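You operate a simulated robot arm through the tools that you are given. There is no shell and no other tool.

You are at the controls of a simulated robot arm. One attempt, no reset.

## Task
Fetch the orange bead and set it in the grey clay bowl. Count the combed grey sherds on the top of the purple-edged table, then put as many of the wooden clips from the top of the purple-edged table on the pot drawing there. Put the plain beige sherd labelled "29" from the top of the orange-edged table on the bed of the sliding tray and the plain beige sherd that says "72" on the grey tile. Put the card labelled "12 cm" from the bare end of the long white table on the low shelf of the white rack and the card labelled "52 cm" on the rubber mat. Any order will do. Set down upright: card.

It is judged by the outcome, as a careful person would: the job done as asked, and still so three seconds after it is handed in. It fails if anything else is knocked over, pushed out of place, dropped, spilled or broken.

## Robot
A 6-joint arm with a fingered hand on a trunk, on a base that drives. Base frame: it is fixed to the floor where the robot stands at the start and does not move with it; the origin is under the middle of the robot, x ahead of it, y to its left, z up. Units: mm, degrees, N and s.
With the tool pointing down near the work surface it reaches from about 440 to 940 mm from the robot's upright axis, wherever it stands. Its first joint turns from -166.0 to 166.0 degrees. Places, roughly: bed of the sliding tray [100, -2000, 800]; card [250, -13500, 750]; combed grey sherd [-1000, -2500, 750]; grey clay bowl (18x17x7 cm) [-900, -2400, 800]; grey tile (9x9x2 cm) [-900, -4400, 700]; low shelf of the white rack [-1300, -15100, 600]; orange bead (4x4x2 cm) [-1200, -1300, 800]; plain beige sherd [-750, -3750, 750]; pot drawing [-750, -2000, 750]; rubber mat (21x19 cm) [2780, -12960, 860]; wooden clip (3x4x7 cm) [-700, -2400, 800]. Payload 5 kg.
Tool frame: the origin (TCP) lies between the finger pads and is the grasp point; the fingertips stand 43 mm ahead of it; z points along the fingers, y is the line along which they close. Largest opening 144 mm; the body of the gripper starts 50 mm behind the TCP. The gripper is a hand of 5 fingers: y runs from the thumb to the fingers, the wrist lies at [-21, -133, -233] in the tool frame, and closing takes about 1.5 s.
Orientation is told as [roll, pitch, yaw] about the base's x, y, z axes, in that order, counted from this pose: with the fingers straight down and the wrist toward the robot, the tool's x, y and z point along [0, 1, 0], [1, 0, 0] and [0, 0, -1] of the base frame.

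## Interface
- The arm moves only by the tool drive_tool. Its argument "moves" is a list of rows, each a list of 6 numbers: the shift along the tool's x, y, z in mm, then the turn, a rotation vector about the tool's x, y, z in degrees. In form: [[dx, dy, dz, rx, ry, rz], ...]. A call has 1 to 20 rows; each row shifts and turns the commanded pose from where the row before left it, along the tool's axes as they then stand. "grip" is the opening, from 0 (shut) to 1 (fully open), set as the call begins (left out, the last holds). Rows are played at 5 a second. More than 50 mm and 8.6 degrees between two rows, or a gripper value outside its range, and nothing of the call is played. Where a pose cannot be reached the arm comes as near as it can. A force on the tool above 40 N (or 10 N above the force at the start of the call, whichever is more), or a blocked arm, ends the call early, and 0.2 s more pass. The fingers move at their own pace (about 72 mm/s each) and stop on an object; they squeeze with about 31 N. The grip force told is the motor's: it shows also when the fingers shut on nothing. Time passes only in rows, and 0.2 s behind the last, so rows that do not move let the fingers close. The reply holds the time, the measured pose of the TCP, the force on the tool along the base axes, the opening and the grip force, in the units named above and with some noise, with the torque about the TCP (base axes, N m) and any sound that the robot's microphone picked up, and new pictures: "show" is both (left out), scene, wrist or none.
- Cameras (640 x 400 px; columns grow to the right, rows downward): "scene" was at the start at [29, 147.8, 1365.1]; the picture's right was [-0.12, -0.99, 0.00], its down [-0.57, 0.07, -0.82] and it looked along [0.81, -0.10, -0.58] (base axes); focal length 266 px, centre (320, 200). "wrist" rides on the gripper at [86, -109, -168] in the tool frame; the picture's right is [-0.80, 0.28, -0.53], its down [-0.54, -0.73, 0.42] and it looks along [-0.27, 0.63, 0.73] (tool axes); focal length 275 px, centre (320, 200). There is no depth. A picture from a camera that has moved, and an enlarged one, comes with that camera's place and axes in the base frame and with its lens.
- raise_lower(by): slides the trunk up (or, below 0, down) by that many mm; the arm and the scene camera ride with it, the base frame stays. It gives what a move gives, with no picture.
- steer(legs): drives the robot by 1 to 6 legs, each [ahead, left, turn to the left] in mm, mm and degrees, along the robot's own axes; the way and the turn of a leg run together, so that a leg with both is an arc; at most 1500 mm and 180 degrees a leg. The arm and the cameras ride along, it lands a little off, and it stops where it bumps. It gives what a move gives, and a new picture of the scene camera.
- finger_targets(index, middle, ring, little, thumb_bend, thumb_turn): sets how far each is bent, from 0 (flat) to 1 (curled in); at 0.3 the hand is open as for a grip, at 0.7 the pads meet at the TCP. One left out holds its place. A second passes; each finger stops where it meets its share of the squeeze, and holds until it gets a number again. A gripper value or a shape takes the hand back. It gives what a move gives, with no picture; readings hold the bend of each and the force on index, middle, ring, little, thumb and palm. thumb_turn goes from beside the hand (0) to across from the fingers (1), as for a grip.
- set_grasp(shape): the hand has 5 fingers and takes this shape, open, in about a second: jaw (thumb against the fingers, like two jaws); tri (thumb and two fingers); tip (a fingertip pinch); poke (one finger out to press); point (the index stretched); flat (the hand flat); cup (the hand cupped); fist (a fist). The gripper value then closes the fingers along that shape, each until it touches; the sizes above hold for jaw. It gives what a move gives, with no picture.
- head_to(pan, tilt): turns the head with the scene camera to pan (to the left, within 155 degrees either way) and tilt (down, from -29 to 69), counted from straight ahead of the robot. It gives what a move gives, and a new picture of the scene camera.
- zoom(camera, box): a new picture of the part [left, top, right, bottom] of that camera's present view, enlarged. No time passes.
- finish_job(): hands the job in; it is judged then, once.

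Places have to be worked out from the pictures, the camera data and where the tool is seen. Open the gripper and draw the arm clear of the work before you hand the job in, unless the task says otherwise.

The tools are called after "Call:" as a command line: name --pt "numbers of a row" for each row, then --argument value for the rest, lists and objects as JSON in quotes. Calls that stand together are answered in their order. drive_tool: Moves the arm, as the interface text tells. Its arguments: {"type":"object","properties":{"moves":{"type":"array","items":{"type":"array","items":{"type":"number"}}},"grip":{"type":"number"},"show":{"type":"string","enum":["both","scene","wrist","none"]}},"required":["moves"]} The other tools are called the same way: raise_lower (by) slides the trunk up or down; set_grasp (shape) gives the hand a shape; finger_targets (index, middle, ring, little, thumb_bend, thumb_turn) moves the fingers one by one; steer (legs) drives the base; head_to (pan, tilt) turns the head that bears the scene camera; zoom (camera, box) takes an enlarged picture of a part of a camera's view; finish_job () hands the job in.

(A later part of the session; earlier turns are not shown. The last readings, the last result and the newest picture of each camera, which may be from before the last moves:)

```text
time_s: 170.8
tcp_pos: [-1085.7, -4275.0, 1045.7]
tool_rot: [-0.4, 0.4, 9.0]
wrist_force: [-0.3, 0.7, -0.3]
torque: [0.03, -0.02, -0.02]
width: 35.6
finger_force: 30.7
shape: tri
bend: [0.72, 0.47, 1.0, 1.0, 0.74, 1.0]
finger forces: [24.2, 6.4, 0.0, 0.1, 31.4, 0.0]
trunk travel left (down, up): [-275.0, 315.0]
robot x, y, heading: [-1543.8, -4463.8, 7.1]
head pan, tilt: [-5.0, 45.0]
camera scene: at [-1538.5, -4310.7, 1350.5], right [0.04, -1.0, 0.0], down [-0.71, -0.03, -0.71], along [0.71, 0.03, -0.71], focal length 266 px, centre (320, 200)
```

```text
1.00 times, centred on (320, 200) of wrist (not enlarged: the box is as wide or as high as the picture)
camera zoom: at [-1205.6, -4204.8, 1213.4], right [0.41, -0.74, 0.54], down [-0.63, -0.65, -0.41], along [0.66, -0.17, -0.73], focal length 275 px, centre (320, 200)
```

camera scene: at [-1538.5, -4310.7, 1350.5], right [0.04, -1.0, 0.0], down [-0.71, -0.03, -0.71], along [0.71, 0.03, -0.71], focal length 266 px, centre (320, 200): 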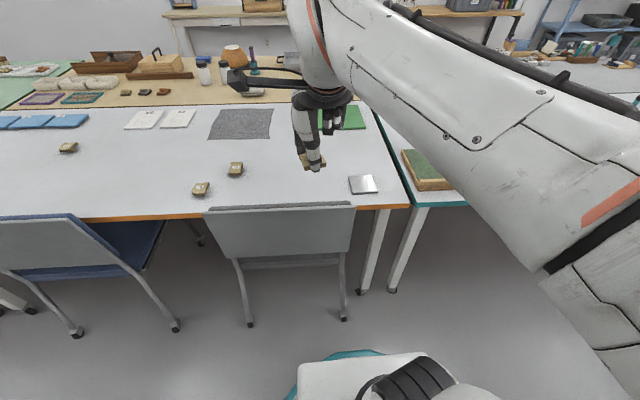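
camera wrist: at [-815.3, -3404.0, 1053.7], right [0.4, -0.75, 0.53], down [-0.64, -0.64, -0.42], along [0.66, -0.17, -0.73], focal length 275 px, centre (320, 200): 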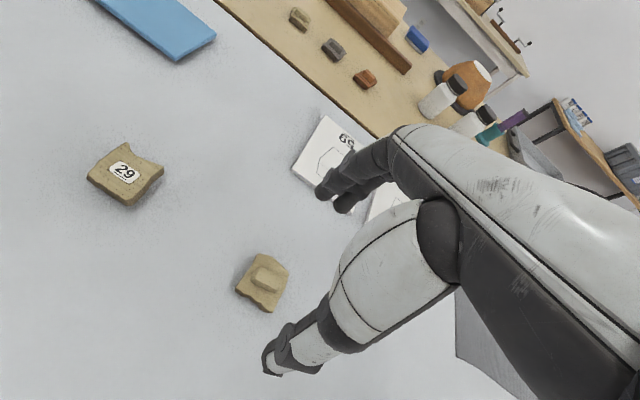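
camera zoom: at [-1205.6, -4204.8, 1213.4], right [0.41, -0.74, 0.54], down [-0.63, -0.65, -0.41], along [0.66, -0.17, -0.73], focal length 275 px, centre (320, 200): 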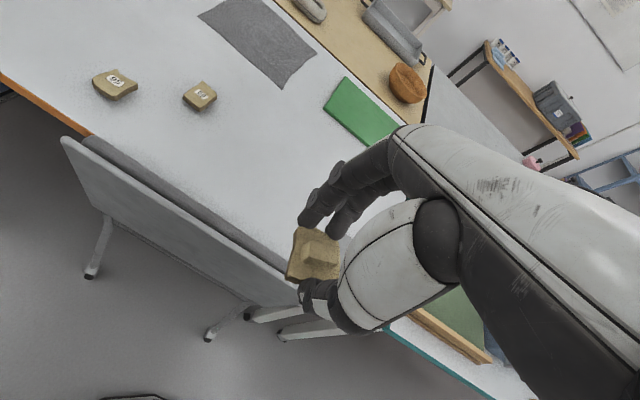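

The tile is visible near the table's edge. I zoom to fix its corners.

Call:
zoom --camera "scene" --box '[290, 130, 410, 220]'

```text
4.44 times, centred on (350, 175) of scene
camera zoom: at [-1538.5, -4310.7, 1350.5], right [0.04, -1.0, 0.0], down [-0.71, -0.03, -0.71], along [0.71, 0.03, -0.71], focal length 1181 px, centre (187, 311)
```

zoom: 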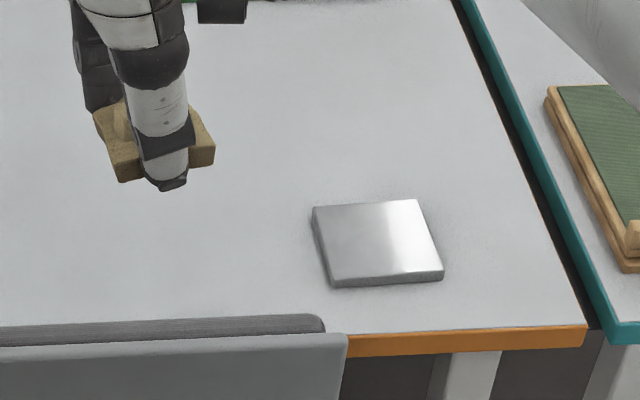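

The tile's centre reckons at about [-862, -4430], top near z = 757. I carry the sherd over it and come down to a hover.

Call:
drive_tool --pt "-31 32 0 0 0 0" --pt "-31 32 0 0 0 0" --pt "-31 32 0 0 0 0" --pt "-31 32 0 0 0 0" --pt "-31 32 0 0 0 0" --pt "-31 32 0 0 0 0" --pt "0 0 45 0 0 0" --pt "0 0 45 0 0 0" --pt "0 0 45 0 0 0" --pt "0 0 40 0 0 0" --pt "0 0 0 0 0 0" --show "both"

Call:
zoom --camera "scene" --box '[310, 130, 430, 220]'

```text
time_s: 173.2
tcp_pos: [-867.7, -4429.4, 869.7]
tool_rot: [-0.4, 0.4, 9.0]
wrist_force: [0.0, -0.7, -1.7]
torque: [0.0, -0.02, -0.02]
width: 35.5
finger_force: 31.5
shape: tri
bend: [0.72, 0.47, 1.0, 1.0, 0.74, 1.0]
finger forces: [24.2, 6.3, 0.1, 0.0, 31.2, 0.0]
trunk travel left (down, up): [-275.0, 315.0]
robot x, y, heading: [-1538.6, -4467.5, 7.5]
head pan, tilt: [-5.0, 45.0]
camera scene: at [-1538.2, -4310.7, 1350.5], right [0.04, -1.0, 0.0], down [-0.71, -0.03, -0.71], along [0.71, 0.03, -0.71], focal length 266 px, centre (320, 200)
camera wrist: at [-987.6, -4360.5, 1037.5], right [0.41, -0.74, 0.54], down [-0.63, -0.65, -0.42], along [0.66, -0.17, -0.73], focal length 275 px, centre (320, 200)
```

scene: 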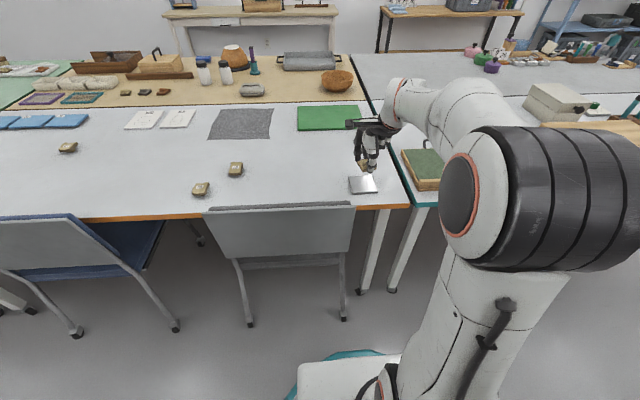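
wrist: 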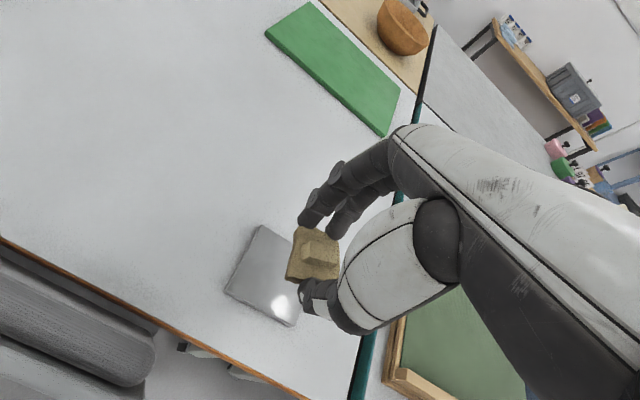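

```text
4.44 times, centred on (370, 175) of scene
camera zoom: at [-1538.2, -4310.7, 1350.5], right [0.04, -1.0, 0.0], down [-0.71, -0.03, -0.71], along [0.71, 0.03, -0.71], focal length 1181 px, centre (98, 311)
```

zoom: 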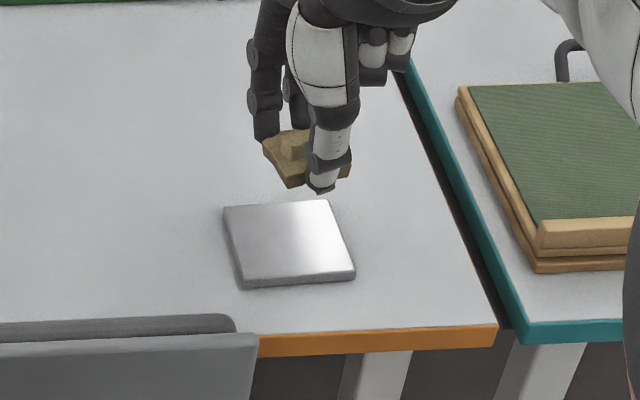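

The tile centre lies at tool (-4, +9), the sherd at about (-2, +5). I shift (-2, +4) and lower toward the tile.

Call:
drive_tool --pt "-2 4 0 0 0 0" --pt "0 0 25 0 0 0" --pt "0 0 20 0 0 0" --pt "0 0 10 0 0 0" --pt "0 0 0 0 0 0" --show "wrist"

Call:
zoom --camera "scene" --box '[330, 140, 410, 210]'

```text
time_s: 174.4
tcp_pos: [-865.0, -4430.3, 813.0]
tool_rot: [-0.4, 0.4, 9.1]
wrist_force: [-0.7, 0.0, -0.6]
torque: [-0.01, -0.01, -0.01]
width: 36.0
finger_force: 31.4
shape: tri
bend: [0.72, 0.47, 1.0, 1.0, 0.74, 1.0]
finger forces: [24.3, 6.3, 0.1, 0.0, 31.1, 0.1]
trunk travel left (down, up): [-275.0, 315.0]
robot x, y, heading: [-1542.5, -4463.3, 7.2]
head pan, tilt: [-5.0, 45.0]
camera wrist: at [-984.1, -4361.3, 981.6], right [0.41, -0.74, 0.54], down [-0.63, -0.65, -0.41], along [0.66, -0.17, -0.73], focal length 275 px, centre (320, 200)
```

wrist: 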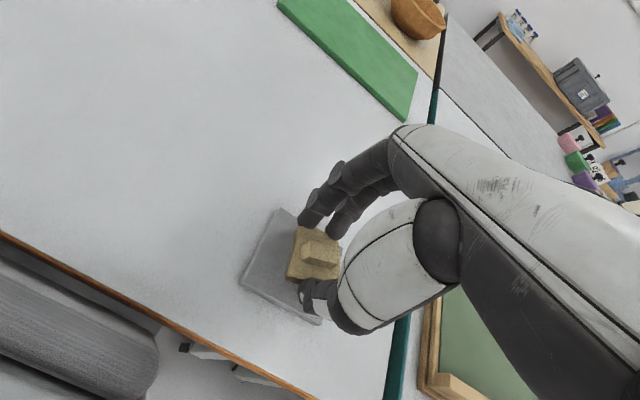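

```text
5.71 times, centred on (370, 175) of scene
camera zoom: at [-1538.4, -4310.7, 1350.5], right [0.04, -1.0, 0.0], down [-0.71, -0.03, -0.71], along [0.71, 0.03, -0.71], focal length 1518 px, centre (34, 343)
```

zoom: 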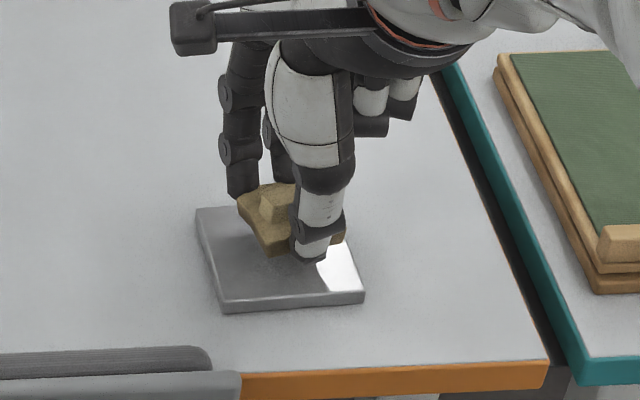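

The sherd is nearly centred over the tile. I lower in small steps until it touches.

Call:
drive_tool --pt "0 -3 0 0 0 0" --pt "0 0 4 0 0 0" --pt "0 0 0 0 0 0" --show "none"

Call:
drive_tool --pt "0 0 3 0 0 0" --pt "0 0 0 0 0 0" --show "none"

Call:
drive_tool --pt "0 0 3 0 0 0" --pt "0 0 0 0 0 0" --show "none"

Call:
zoom --camera "scene" --box '[340, 150, 400, 210]'

```text
time_s: 175.2
tcp_pos: [-867.8, -4430.9, 810.1]
tool_rot: [-0.5, 0.4, 9.0]
wrist_force: [0.1, 0.1, -0.4]
torque: [-0.04, 0.02, 0.01]
width: 35.8
finger_force: 31.2
shape: tri
bend: [0.72, 0.47, 1.0, 1.0, 0.74, 1.0]
finger forces: [24.2, 6.3, 0.1, 0.1, 31.1, 0.1]
trunk travel left (down, up): [-275.0, 315.0]
robot x, y, heading: [-1543.7, -4465.9, 7.4]
head pan, tilt: [-5.0, 45.0]
```

```text
time_s: 175.8
tcp_pos: [-868.6, -4431.3, 807.6]
tool_rot: [-0.4, 0.3, 9.0]
wrist_force: [0.1, 0.6, -0.4]
torque: [0.0, -0.01, 0.0]
width: 35.9
finger_force: 31.4
shape: tri
bend: [0.72, 0.47, 1.0, 1.0, 0.74, 1.0]
finger forces: [24.3, 6.3, 0.0, 0.1, 31.1, 0.1]
trunk travel left (down, up): [-275.0, 315.0]
robot x, y, heading: [-1544.5, -4462.1, 7.4]
head pan, tilt: [-5.0, 45.0]
```

```text
time_s: 176.4
tcp_pos: [-867.7, -4431.9, 804.7]
tool_rot: [-0.5, 0.4, 9.1]
wrist_force: [-0.2, 0.5, -1.2]
torque: [0.03, -0.02, 0.0]
width: 35.7
finger_force: 31.3
shape: tri
bend: [0.72, 0.47, 1.0, 1.0, 0.74, 1.0]
finger forces: [24.4, 6.4, 0.1, 0.0, 31.1, 0.1]
trunk travel left (down, up): [-275.0, 315.0]
robot x, y, heading: [-1542.5, -4463.8, 7.6]
head pan, tilt: [-5.0, 45.0]
```

```text
6.67 times, centred on (370, 180) of scene
camera zoom: at [-1538.4, -4310.7, 1350.5], right [0.04, -1.0, 0.0], down [-0.71, -0.03, -0.71], along [0.71, 0.03, -0.71], focal length 1771 px, centre (-13, 333)
```

zoom: 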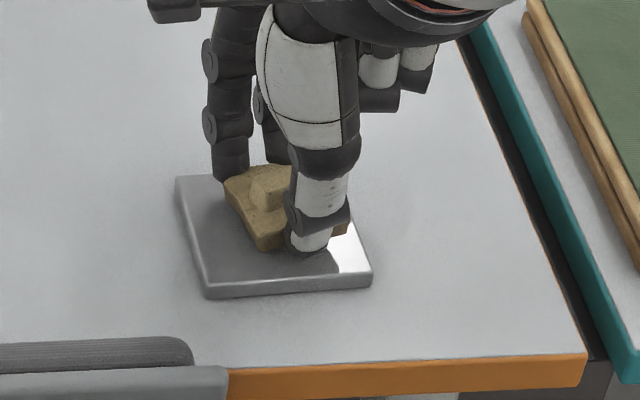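

Call:
drive_tool --pt "0 0 3 0 0 0" --pt "0 0 0 0 0 0" --show "none"

Call:
drive_tool --pt "0 0 3 0 0 0" --pt "0 0 0 0 0 0" --show "none"

```text
time_s: 177.0
tcp_pos: [-868.3, -4431.2, 801.1]
tool_rot: [-0.5, 0.4, 9.0]
wrist_force: [0.2, -0.2, 0.4]
torque: [0.0, 0.01, -0.04]
width: 35.8
finger_force: 31.0
shape: tri
bend: [0.72, 0.47, 1.0, 1.0, 0.74, 1.0]
finger forces: [24.4, 6.3, 0.1, 0.0, 31.1, 0.0]
trunk travel left (down, up): [-275.0, 315.0]
robot x, y, heading: [-1539.4, -4463.8, 7.3]
head pan, tilt: [-5.0, 45.0]
```

```text
time_s: 177.6
tcp_pos: [-867.6, -4431.3, 798.9]
tool_rot: [-0.4, 0.5, 9.0]
wrist_force: [0.9, 0.1, -0.9]
torque: [-0.02, 0.02, 0.01]
width: 35.6
finger_force: 31.1
shape: tri
bend: [0.72, 0.47, 1.0, 1.0, 0.74, 1.0]
finger forces: [24.4, 6.3, 0.0, 0.0, 31.1, 0.0]
trunk travel left (down, up): [-275.0, 315.0]
robot x, y, heading: [-1542.5, -4462.8, 7.5]
head pan, tilt: [-5.0, 45.0]
```

No contact yet; I continue down.

Call:
drive_tool --pt "0 0 2.5 0 0 0" --pt "0 0 0 0 0 0" --show "none"

Call:
drive_tool --pt "0 0 2.5 0 0 0" --pt "0 0 0 0 0 0" --show "none"

Call:
zoom --camera "scene" --box '[340, 150, 400, 210]'

```text
time_s: 178.2
tcp_pos: [-867.9, -4431.4, 796.4]
tool_rot: [-0.3, 0.3, 9.0]
wrist_force: [-0.8, 0.0, 5.4]
torque: [0.03, -0.23, 0.0]
width: 35.8
finger_force: 30.8
shape: tri
bend: [0.72, 0.47, 1.0, 1.0, 0.74, 1.0]
finger forces: [28.3, 7.5, 0.1, 0.1, 31.9, 0.0]
trunk travel left (down, up): [-275.0, 315.0]
robot x, y, heading: [-1543.0, -4459.9, 7.2]
head pan, tilt: [-5.0, 45.0]
```

```text
time_s: 178.8
tcp_pos: [-866.9, -4431.5, 796.4]
tool_rot: [-0.5, 0.0, 9.0]
wrist_force: [0.1, 0.9, 20.9]
torque: [0.3, -0.75, -0.03]
width: 35.7
finger_force: 31.4
shape: tri
bend: [0.72, 0.47, 1.0, 1.0, 0.74, 1.0]
finger forces: [43.0, 7.5, 0.0, 0.1, 32.6, 0.0]
trunk travel left (down, up): [-275.0, 315.0]
robot x, y, heading: [-1542.0, -4462.9, 7.5]
head pan, tilt: [-5.0, 45.0]
```

```text
6.67 times, centred on (370, 180) of scene
camera zoom: at [-1540.0, -4310.8, 1350.8], right [0.04, -1.0, 0.0], down [-0.71, -0.03, -0.71], along [0.71, 0.03, -0.71], focal length 1771 px, centre (-13, 333)
```

zoom: 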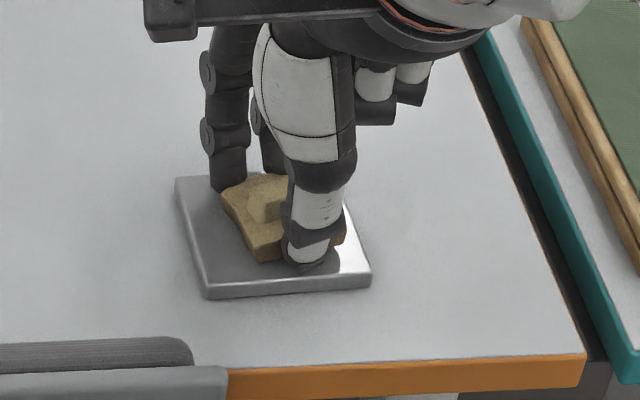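

Contact with the tile (TCP z ≈ 796). I ease off and open, then rise.

Call:
drive_tool --pt "0 0 -3 0 0 0" --pt "0 0 0 0 0 0" --show "none"

Call:
drive_tool --pt "0 0 0 0 0 0" --pt "0 0 0 0 0 0" --pt "0 0 0 0 0 0" --pt "0 0 0 0 0 0" --pt "0 0 0 0 0 0" --pt "0 0 -10 0 0 0" --pt "0 0 -20 0 0 0" --pt "0 0 -30 0 0 0" --pt "0 0 -40 0 0 0" --grip 0.7 --show "wrist"

Call:
zoom --camera "scene" --box '[340, 150, 400, 210]'

```text
time_s: 179.4
tcp_pos: [-867.5, -4430.8, 798.2]
tool_rot: [-0.4, 0.3, 9.0]
wrist_force: [3.1, 0.9, 14.7]
torque: [0.21, -0.7, -0.05]
width: 35.6
finger_force: 31.0
shape: tri
bend: [0.72, 0.47, 1.0, 1.0, 0.74, 1.0]
finger forces: [36.3, 8.3, 0.0, 0.0, 31.1, 0.0]
trunk travel left (down, up): [-275.0, 315.0]
robot x, y, heading: [-1544.6, -4463.6, 7.2]
head pan, tilt: [-5.0, 45.0]
```

```text
time_s: 181.4
tcp_pos: [-869.8, -4429.3, 896.8]
tool_rot: [-0.4, 0.5, 9.1]
wrist_force: [0.5, -0.6, -0.9]
torque: [0.0, 0.03, 0.02]
width: 100.8
finger_force: 0.1
shape: tri
bend: [0.73, 0.37, 0.99, 0.99, 0.6, 0.99]
finger forces: [0.1, 0.0, 0.1, 0.1, 0.0, 0.1]
trunk travel left (down, up): [-275.0, 315.0]
robot x, y, heading: [-1541.3, -4461.7, 7.3]
head pan, tilt: [-5.0, 45.0]
camera wrist: at [-987.5, -4360.6, 1065.9], right [0.41, -0.74, 0.54], down [-0.63, -0.65, -0.41], along [0.66, -0.17, -0.74], focal length 275 px, centre (320, 200)
```

wrist: 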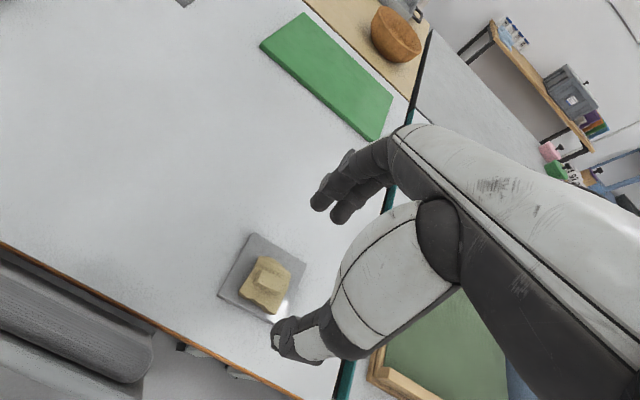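

```text
6.67 times, centred on (370, 180) of scene
camera zoom: at [-1538.2, -4310.7, 1350.5], right [0.04, -1.0, 0.0], down [-0.71, -0.03, -0.71], along [0.71, 0.03, -0.71], focal length 1771 px, centre (-13, 333)
```

zoom: 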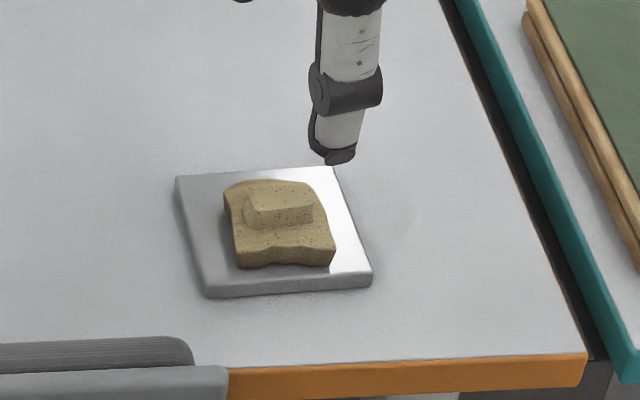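

Sherd 72 rests on the tile. I retract the arm high and drive back to chair 1's place for sherd 29.

Call:
drive_tool --pt "0 -10 -45 0 0 0" --pt "0 -20 -40 0 0 0" --pt "0 -20 -40 0 0 0" --pt "0 -35 -25 0 0 0" --pt "0 -40 0 0 0 0" --pt "0 -40 0 0 0 0" --pt "0 0 0 0 0 0" --show "none"

Call:
steer --legs '[[-150, 0, 0], [0, 1130, 0], [290, 0, 0]]'

Call:
head_to --pan 0 --tilt 50

```text
time_s: 183.0
tcp_pos: [-1030.5, -4453.8, 1049.5]
tool_rot: [-0.4, 0.4, 9.0]
wrist_force: [-0.7, 0.9, -0.6]
torque: [-0.02, 0.0, -0.05]
width: 100.5
finger_force: 0.1
shape: tri
bend: [0.73, 0.37, 0.99, 0.99, 0.6, 0.99]
finger forces: [0.1, 0.0, 0.1, 0.1, 0.1, 0.0]
trunk travel left (down, up): [-275.0, 315.0]
robot x, y, heading: [-1542.6, -4463.6, 7.3]
head pan, tilt: [-5.0, 45.0]
```

```text
time_s: 191.3
tcp_pos: [-1033.8, -3324.0, 1048.6]
tool_rot: [-0.4, 0.4, 8.6]
wrist_force: [-0.2, 0.6, 0.4]
torque: [0.02, -0.04, -0.01]
width: 100.8
finger_force: 0.1
shape: tri
bend: [0.73, 0.37, 0.99, 0.99, 0.6, 0.99]
finger forces: [0.1, 0.0, 0.0, 0.0, 0.0, 0.0]
trunk travel left (down, up): [-275.0, 315.0]
robot x, y, heading: [-1546.2, -3330.7, 6.7]
head pan, tilt: [-5.0, 45.0]
camera scene: at [-1539.7, -3177.6, 1350.5], right [0.03, -1.0, 0.0], down [-0.71, -0.02, -0.71], along [0.71, 0.02, -0.71], focal length 266 px, centre (320, 200)
```

scene: 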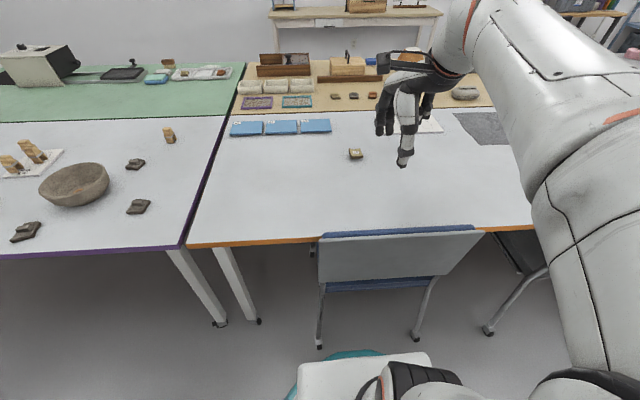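

```text
time_s: 191.9
tcp_pos: [-1032.8, -3324.6, 1049.8]
tool_rot: [-0.3, 0.4, 8.6]
wrist_force: [-0.2, 0.0, -0.2]
torque: [-0.02, 0.01, 0.01]
width: 100.9
finger_force: 0.0
shape: tri
bend: [0.73, 0.37, 0.99, 0.99, 0.6, 0.99]
finger forces: [0.1, 0.0, 0.1, 0.1, 0.0, 0.0]
trunk travel left (down, up): [-275.0, 315.0]
robot x, y, heading: [-1545.8, -3329.8, 6.7]
head pan, tilt: [0.0, 50.0]
camera scene: at [-1544.4, -3171.0, 1343.7], right [0.12, -0.99, 0.0], down [-0.76, -0.09, -0.64], along [0.64, 0.08, -0.77], focal length 266 px, centre (320, 200)
```

scene: 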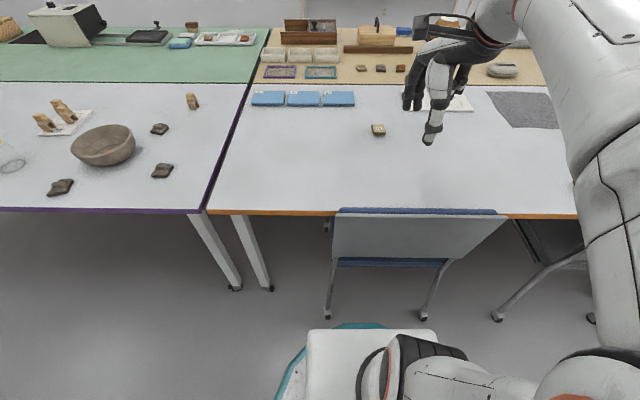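

Sherd 29 reckons at about [-688, -3288]. I extend above it with the hand open and come partway down.

Call:
drive_tool --pt "-2.2 43.3 0 0 0 0" --pt "-2.2 43.3 0 0 0 0" --pt "-2.2 43.3 0 0 0 0" --pt "-2.2 43.3 0 0 0 0" --pt "0 0 40 0 0 0" --pt "0 0 40 0 0 0" --pt "-2.2 43.3 0 0 0 0" --pt "-2.2 43.3 0 0 0 0" --pt "-2.2 43.3 0 0 0 0" --pt "-2.2 43.3 0 0 0 0" --pt "0 0 40 0 0 0" --pt "0 0 40 0 0 0" --pt "0 0 0 0 0 0" --grip 0.85 --show "both"

Call:
zoom --camera "scene" --box '[340, 90, 420, 160]'

Call:
zoom --camera "wrist" --box '[200, 180, 360, 320]'

```text
time_s: 194.7
tcp_pos: [-688.5, -3289.5, 884.8]
tool_rot: [-0.4, 0.5, 8.6]
wrist_force: [0.3, 0.0, 0.5]
torque: [0.01, 0.03, -0.02]
width: 122.4
finger_force: 0.0
shape: tri
bend: [0.26, 0.33, 0.99, 0.99, 0.46, 0.99]
finger forces: [0.1, 0.0, 0.0, 0.0, 0.2, 0.0]
trunk travel left (down, up): [-275.0, 315.0]
robot x, y, heading: [-1541.7, -3330.9, 7.0]
head pan, tilt: [0.0, 50.0]
camera scene: at [-1544.0, -3171.0, 1343.6], right [0.12, -0.99, 0.0], down [-0.76, -0.09, -0.64], along [0.64, 0.08, -0.77], focal length 266 px, centre (320, 200)
camera wrist: at [-807.1, -3219.7, 1053.5], right [0.4, -0.74, 0.54], down [-0.64, -0.65, -0.41], along [0.66, -0.18, -0.73], focal length 275 px, centre (320, 200)
```

scene: 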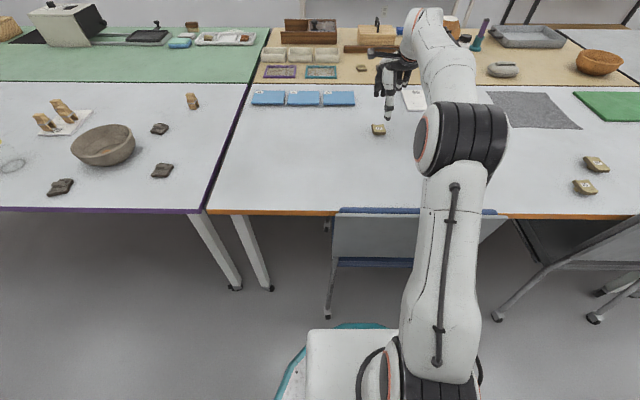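
wrist: 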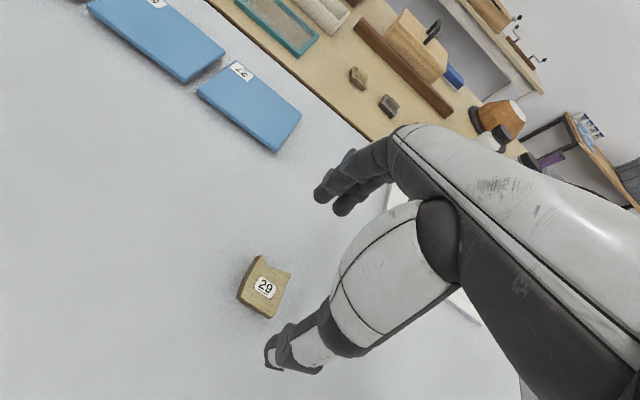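

```text
5.71 times, centred on (380, 125) of scene
camera zoom: at [-1544.0, -3171.0, 1343.6], right [0.12, -0.99, 0.0], down [-0.76, -0.09, -0.64], along [0.64, 0.08, -0.77], focal length 1518 px, centre (-23, 629)
```

zoom: 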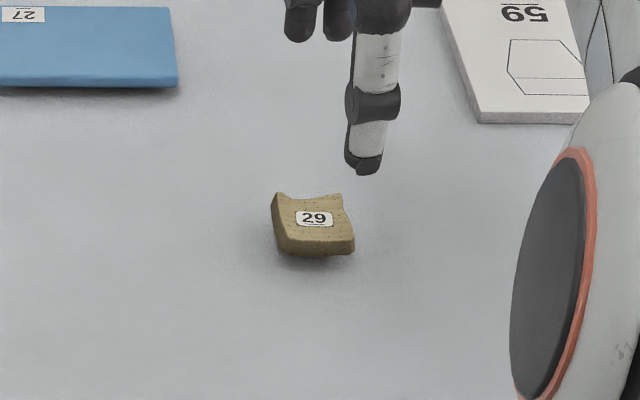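

```text
2.86 times, centred on (280, 250) of wrist
camera zoom: at [-807.1, -3219.7, 1053.5], right [0.4, -0.74, 0.54], down [-0.64, -0.65, -0.41], along [0.66, -0.18, -0.73], focal length 786 px, centre (434, 57)
```

zoom: 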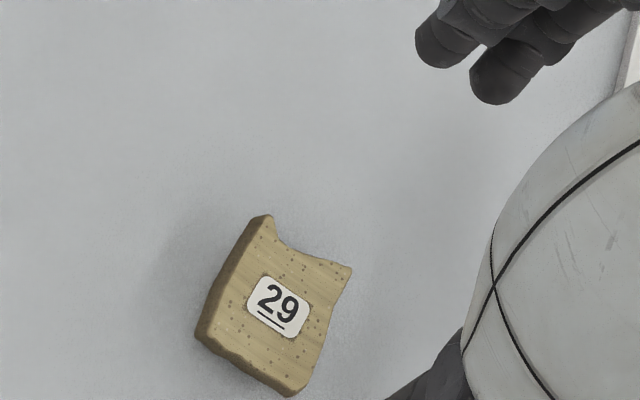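

The sherd is aligned with the hand, at tool (+3, -5.5). I centre on it, lower so the tips straddle its plate, and close.

Call:
drive_tool --pt "0.5 -5 0 0 0 0" --pt "0 0 30 0 0 0" --pt "0 0 30 0 0 0" --pt "0 0 20 0 0 0" --pt "0 0 10 0 0 0" --pt "0 0 0 0 0 0" --grip 0.8 --show "none"

Call:
zoom --camera "scene" --box '[340, 90, 420, 160]'

Call:
zoom --camera "wrist" --box '[220, 160, 380, 300]'

```text
time_s: 196.1
tcp_pos: [-694.3, -3291.9, 797.1]
tool_rot: [-0.3, 0.5, 8.6]
wrist_force: [-0.2, -0.4, -0.1]
torque: [0.01, -0.02, -0.02]
width: 115.5
finger_force: 0.1
shape: tri
bend: [0.26, 0.34, 0.99, 0.99, 0.51, 0.99]
finger forces: [0.0, 0.0, 0.1, 0.0, 0.1, 0.1]
trunk travel left (down, up): [-275.0, 315.0]
robot x, y, heading: [-1546.7, -3331.3, 6.8]
head pan, tilt: [0.0, 50.0]
```

```text
5.71 times, centred on (380, 125) of scene
camera zoom: at [-1544.3, -3171.0, 1343.6], right [0.12, -0.99, 0.0], down [-0.76, -0.09, -0.64], along [0.64, 0.08, -0.77], focal length 1518 px, centre (-23, 629)
```

zoom: 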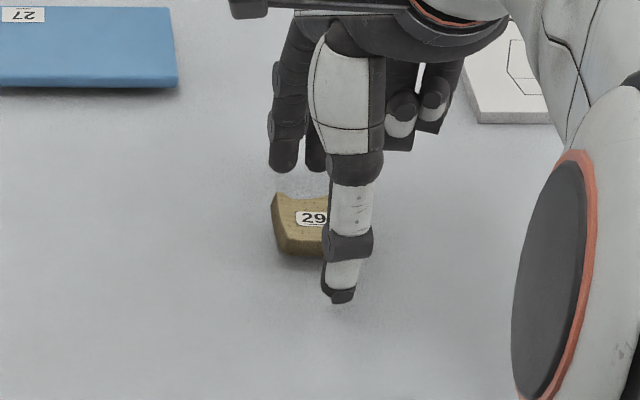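

```text
2.86 times, centred on (300, 230) of wrist
camera zoom: at [-813.1, -3222.3, 964.9], right [0.4, -0.74, 0.54], down [-0.64, -0.65, -0.42], along [0.66, -0.18, -0.73], focal length 786 px, centre (377, 114)
```

zoom: 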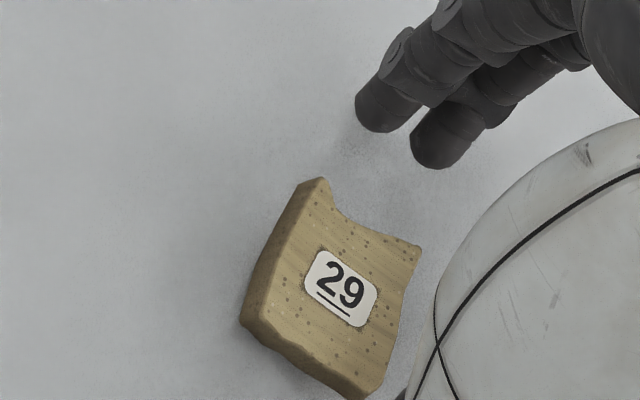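

The sherd is centred. I lower the last 6 mm and close.

Call:
drive_tool --pt "1 0 3 0 0 0" --pt "0 0 3 0 0 0" --pt "0 0 0 0 0 0" --show "none"

Call:
drive_tool --pt "0 0 0 0 0 0" --pt "0 0 0 0 0 0" --pt "0 0 0 0 0 0" --pt "0 0 0 0 0 0" --pt "0 0 0 0 0 0" --pt "0 0 0 0 0 0" --pt "0 0 0 0 0 0" --pt "0 0 0 0 0 0" --grip 0 --show "none"

Call:
zoom --camera "scene" --box '[360, 110, 400, 145]'

Call:
zoom --camera "wrist" --box '[220, 160, 380, 300]'

```text
time_s: 196.9
tcp_pos: [-695.1, -3292.0, 790.2]
tool_rot: [-0.3, 0.3, 8.7]
wrist_force: [-0.1, 0.0, 0.6]
torque: [0.01, -0.01, 0.02]
width: 115.5
finger_force: 0.1
shape: tri
bend: [0.26, 0.34, 0.99, 0.99, 0.51, 0.99]
finger forces: [0.0, 0.0, 0.0, 0.0, 0.1, 0.0]
trunk travel left (down, up): [-275.0, 315.0]
robot x, y, heading: [-1540.3, -3329.2, 6.9]
head pan, tilt: [0.0, 50.0]
```

```text
time_s: 198.7
tcp_pos: [-695.2, -3290.8, 791.0]
tool_rot: [-0.4, 0.4, 8.6]
wrist_force: [-0.2, 0.6, -0.2]
torque: [0.04, 0.02, -0.01]
width: 43.3
finger_force: 30.9
shape: tri
bend: [0.74, 0.53, 1.0, 1.0, 0.74, 1.0]
finger forces: [12.1, 14.1, 0.0, 0.0, 27.7, 0.0]
trunk travel left (down, up): [-275.0, 315.0]
robot x, y, heading: [-1544.3, -3328.4, 6.8]
head pan, tilt: [0.0, 50.0]
```

```text
11.43 times, centred on (380, 128) of scene
camera zoom: at [-1544.3, -3171.0, 1343.6], right [0.12, -0.99, 0.0], down [-0.76, -0.09, -0.64], along [0.64, 0.08, -0.77], focal length 3037 px, centre (-366, 1029)
```

zoom: 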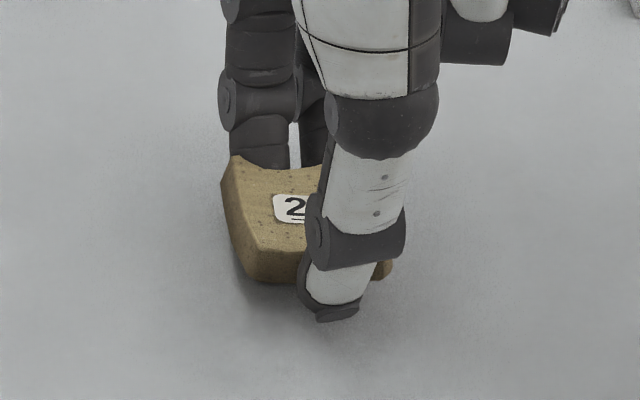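

```text
2.86 times, centred on (300, 230) of wrist
camera zoom: at [-813.3, -3221.3, 958.7], right [0.4, -0.74, 0.54], down [-0.64, -0.65, -0.41], along [0.66, -0.18, -0.73], focal length 786 px, centre (377, 114)
```

zoom: 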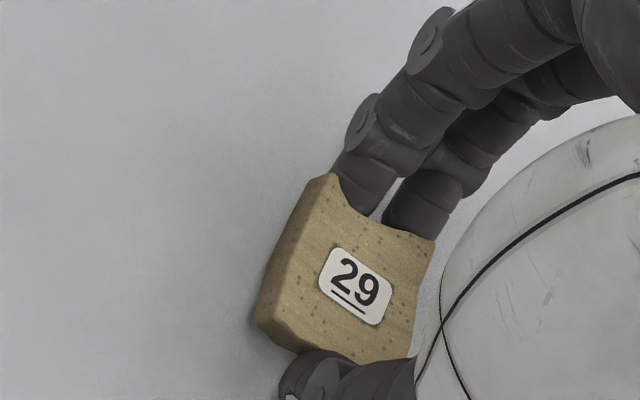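

Sherd 29 is held firmly by all three digits. I lift it, retract high, and start the trip round to the other side of the green table where the sliding tray is.

Call:
drive_tool --pt "0 0 -10 0 0 0" --pt "0 0 -30 0 0 0" --pt "0 0 -45 0 0 0" --pt "0 -15 -45 0 0 0" --pt "0 -25 -40 0 0 0" --pt "0 -25 -40 0 0 0" --pt "0 -35 -30 0 0 0" --pt "0 -40 -10 0 0 0" --pt "0 -45 0 0 0 0" --pt "0 -45 0 0 0 0" --pt "0 -45 0 0 0 0" --pt "0 -45 0 0 0 0" --pt "0 0 0 0 0 0" --show "wrist"

Call:
steer --legs '[[-280, 0, 0], [0, 0, -6.8], [0, 1500, 0]]'

```text
time_s: 201.5
tcp_pos: [-1008.0, -3338.8, 1042.1]
tool_rot: [-0.4, 0.3, 8.6]
wrist_force: [0.1, 0.3, -1.1]
torque: [-0.05, -0.06, 0.03]
width: 43.3
finger_force: 31.7
shape: tri
bend: [0.74, 0.53, 1.0, 1.0, 0.74, 1.0]
finger forces: [12.5, 14.4, 0.1, 0.0, 27.7, 0.0]
trunk travel left (down, up): [-275.0, 315.0]
robot x, y, heading: [-1544.4, -3331.4, 6.9]
head pan, tilt: [0.0, 50.0]
camera wrist: at [-1127.8, -3268.4, 1210.2], right [0.4, -0.74, 0.54], down [-0.64, -0.65, -0.42], along [0.66, -0.18, -0.73], focal length 275 px, centre (320, 200)
```

wrist: 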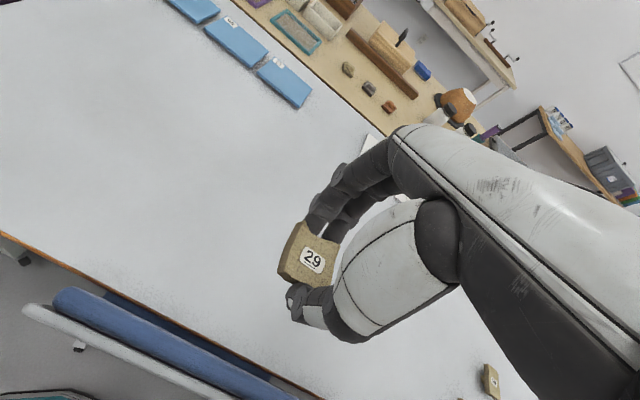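

```text
time_s: 211.1
tcp_pos: [-1281.9, -1924.9, 1042.0]
tool_rot: [-0.4, 0.4, 1.1]
wrist_force: [0.0, 0.5, -1.0]
torque: [0.02, 0.0, 0.05]
width: 43.4
finger_force: 30.5
shape: tri
bend: [0.74, 0.53, 1.0, 1.0, 0.74, 1.0]
finger forces: [12.4, 14.2, 0.0, 0.0, 27.7, 0.0]
trunk travel left (down, up): [-275.0, 315.0]
robot x, y, heading: [-1815.0, -1846.5, -0.7]
head pan, tilt: [0.0, 50.0]
camera scene: at [-1792.1, -1688.8, 1343.6], right [-0.01, -1.0, 0.0], down [-0.77, 0.01, -0.64], along [0.64, -0.01, -0.77], focal length 266 px, centre (320, 200)
```

scene: 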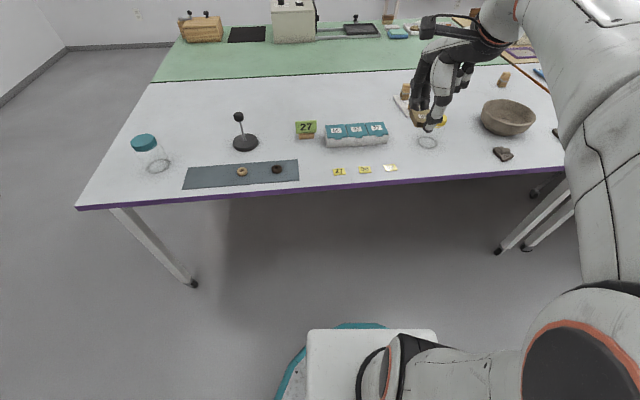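

All fine. I continue to the open end and cross in front of the tables.

Call:
steer --legs '[[0, 1500, 0.7], [0, 110, 0], [1500, 0, 0]]'

Call:
head_to --pan -40 --tilt 30

```text
time_s: 226.4
tcp_pos: [203.4, -264.3, 1041.4]
tool_rot: [-0.4, 0.4, 2.5]
wrist_force: [0.3, 0.1, -0.5]
torque: [0.03, 0.02, 0.0]
width: 43.3
finger_force: 31.0
shape: tri
bend: [0.74, 0.53, 1.0, 1.0, 0.74, 1.0]
finger forces: [12.3, 14.4, 0.0, 0.0, 27.7, 0.0]
trunk travel left (down, up): [-275.0, 315.0]
robot x, y, heading: [-329.2, -200.8, 0.9]
head pan, tilt: [0.0, 50.0]
camera scene: at [-312.7, -41.0, 1343.6], right [0.01, -1.0, 0.0], down [-0.77, -0.01, -0.64], along [0.64, 0.01, -0.77], focal length 266 px, centre (320, 200)
```

scene: 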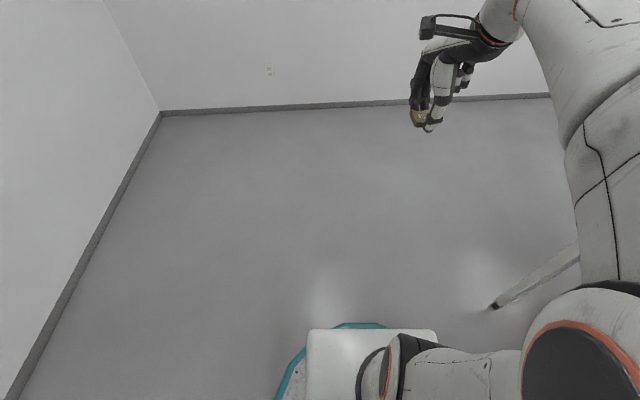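

```text
time_s: 227.5
tcp_pos: [202.5, -265.6, 1041.6]
tool_rot: [-0.4, 0.4, 2.4]
wrist_force: [0.1, 0.1, -0.8]
torque: [-0.02, 0.02, 0.02]
width: 43.1
finger_force: 30.7
shape: tri
bend: [0.74, 0.53, 1.0, 1.0, 0.74, 1.0]
finger forces: [12.4, 14.3, 0.0, 0.0, 27.7, 0.0]
trunk travel left (down, up): [-275.0, 315.0]
robot x, y, heading: [-328.6, -200.7, 1.1]
head pan, tilt: [-40.0, 30.0]
camera scene: at [-319.6, -99.2, 1373.1], right [-0.63, -0.78, 0.0], down [-0.39, 0.32, -0.87], along [0.67, -0.55, -0.5], focal length 266 px, centre (320, 200)
```

scene: 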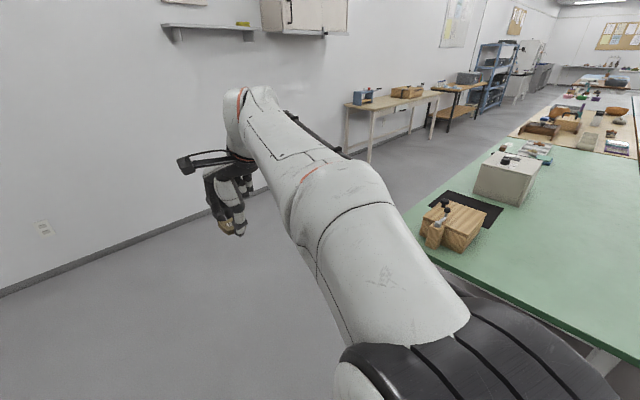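

Clear ahead. I go on to the aisle by the wall and turn round to face the tables from that side.

Call:
steer --legs '[[1280, 0, 0], [0, 0, 180]]'

Call:
head_to --pan 40 --tilt 30

```text
time_s: 241.4
tcp_pos: [415.7, -146.2, 1041.6]
tool_rot: [-0.4, 0.4, -172.8]
wrist_force: [-0.7, -0.3, -0.6]
torque: [-0.02, 0.02, 0.02]
width: 42.8
finger_force: 30.6
shape: tri
bend: [0.74, 0.53, 1.0, 1.0, 0.74, 1.0]
finger forces: [12.3, 14.1, 0.0, 0.1, 27.0, 0.0]
trunk travel left (down, up): [-275.0, 315.0]
robot x, y, heading: [948.3, -165.2, -174.6]
head pan, tilt: [-40.0, 30.0]
camera scene: at [952.1, -263.3, 1373.2], right [0.57, 0.82, 0.0], down [0.41, -0.28, -0.87], along [-0.71, 0.49, -0.5], focal length 266 px, centre (320, 200)
```

scene: 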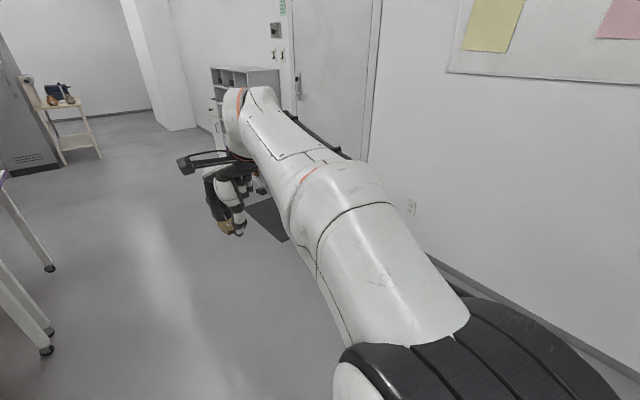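

```text
time_s: 242.9
tcp_pos: [414.7, -146.8, 1042.8]
tool_rot: [-0.5, 0.4, -172.8]
wrist_force: [0.0, 0.0, -0.8]
torque: [0.0, 0.0, 0.02]
width: 42.8
finger_force: 30.9
shape: tri
bend: [0.74, 0.53, 1.0, 1.0, 0.74, 1.0]
finger forces: [12.3, 14.0, 0.0, 0.0, 26.9, 0.0]
trunk travel left (down, up): [-275.0, 315.0]
robot x, y, heading: [951.2, -168.5, -174.5]
head pan, tilt: [40.0, 30.0]
camera scene: at [963.1, -379.0, 1373.2], right [-0.71, 0.7, 0.0], down [0.35, 0.36, -0.87], along [-0.61, -0.62, -0.5], focal length 266 px, centre (320, 200)
```

scene: 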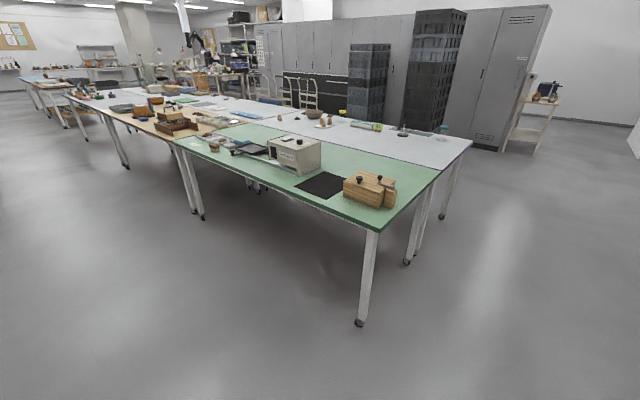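

I am now squarely facing the tables from the wall side. I raise the tool a bit to clear the white box, move in slightly and slide along to the tray.

Call:
drive_tool --pt "0 0 -30 0 0 0" --pt "0 0 -30 0 0 0" --pt "0 0 0 0 0 0" --show "none"

Call:
steer --legs '[[140, 0, 0], [0, 1500, 0]]'

Call:
head_to --pan 15 --tilt 40

```text
time_s: 243.7
tcp_pos: [414.5, -147.2, 1103.2]
tool_rot: [-0.5, 0.4, -172.8]
wrist_force: [0.2, -0.2, -0.8]
torque: [0.0, -0.03, -0.01]
width: 42.7
finger_force: 31.1
shape: tri
bend: [0.74, 0.53, 1.0, 1.0, 0.74, 1.0]
finger forces: [12.2, 14.0, 0.1, 0.0, 27.1, 0.0]
trunk travel left (down, up): [-275.0, 315.0]
robot x, y, heading: [950.7, -164.7, -174.4]
head pan, tilt: [40.0, 30.0]
```

```text
time_s: 252.1
tcp_pos: [415.9, -1655.7, 1103.0]
tool_rot: [-0.4, 0.4, -173.3]
wrist_force: [0.4, -1.0, 0.6]
torque: [-0.02, -0.01, -0.01]
width: 42.8
finger_force: 31.3
shape: tri
bend: [0.74, 0.53, 1.0, 1.0, 0.74, 1.0]
finger forces: [12.3, 14.0, 0.0, 0.1, 27.1, 0.0]
trunk travel left (down, up): [-275.0, 315.0]
robot x, y, heading: [954.8, -1682.1, -175.1]
head pan, tilt: [40.0, 30.0]
camera scene: at [962.0, -1893.5, 1373.2], right [-0.71, 0.71, 0.0], down [0.35, 0.35, -0.87], along [-0.61, -0.61, -0.5], focal length 266 px, centre (320, 200)
```

scene: 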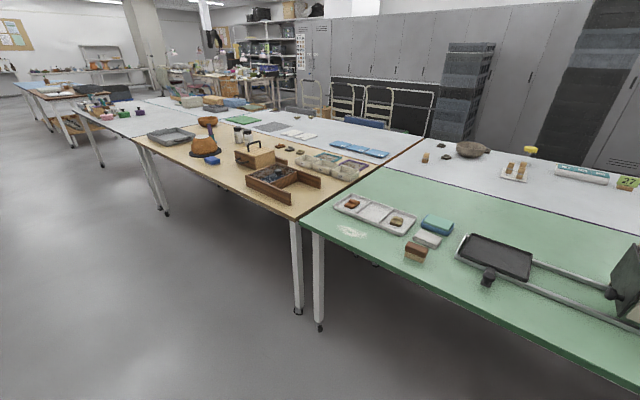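

```text
time_s: 253.0
tcp_pos: [414.9, -1657.1, 1103.7]
tool_rot: [-0.4, 0.4, -173.3]
wrist_force: [-0.5, 0.5, -0.2]
torque: [-0.01, 0.0, 0.0]
width: 42.8
finger_force: 31.1
shape: tri
bend: [0.74, 0.53, 1.0, 1.0, 0.74, 1.0]
finger forces: [12.2, 14.0, 0.0, 0.0, 27.1, 0.0]
trunk travel left (down, up): [-275.0, 315.0]
robot x, y, heading: [952.0, -1682.5, -175.1]
head pan, tilt: [15.0, 40.0]
camera scene: at [946.1, -1858.7, 1357.8], right [-0.34, 0.94, 0.0], down [0.6, 0.22, -0.77], along [-0.72, -0.26, -0.64], focal length 266 px, centre (320, 200)
```

scene: 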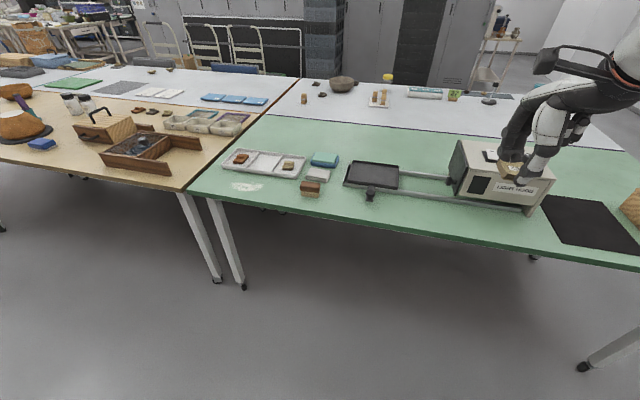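

The sliding tray is drawn out of the light box, a dark pan with a knob. I zoom on it.

Call:
zoom --camera "scene" --box '[320, 120, 560, 270]'

Call:
zoom --camera "scene" --box '[330, 145, 426, 205]'

```text
2.67 times, centred on (440, 195) of scene
camera zoom: at [946.1, -1858.7, 1357.8], right [-0.34, 0.94, 0.0], down [0.6, 0.22, -0.77], along [-0.72, -0.26, -0.64], focal length 709 px, centre (0, 213)
```

zoom: 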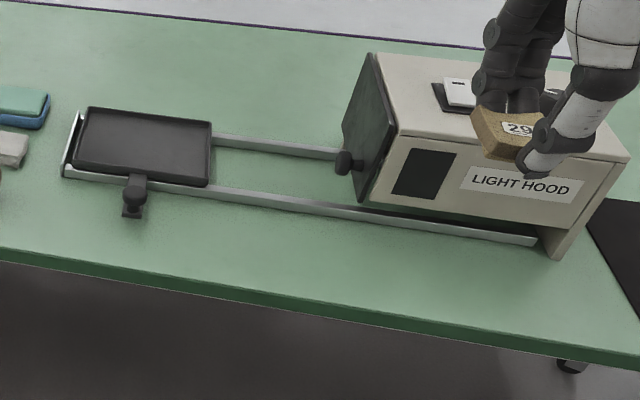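

```text
6.67 times, centred on (378, 175) of scene
camera zoom: at [946.1, -1858.7, 1357.8], right [-0.34, 0.94, 0.0], down [0.6, 0.22, -0.77], along [-0.72, -0.26, -0.64], focal length 1771 px, centre (-67, 367)
```

zoom: 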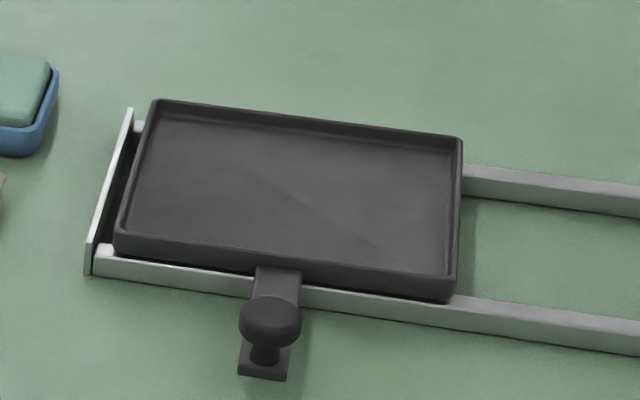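

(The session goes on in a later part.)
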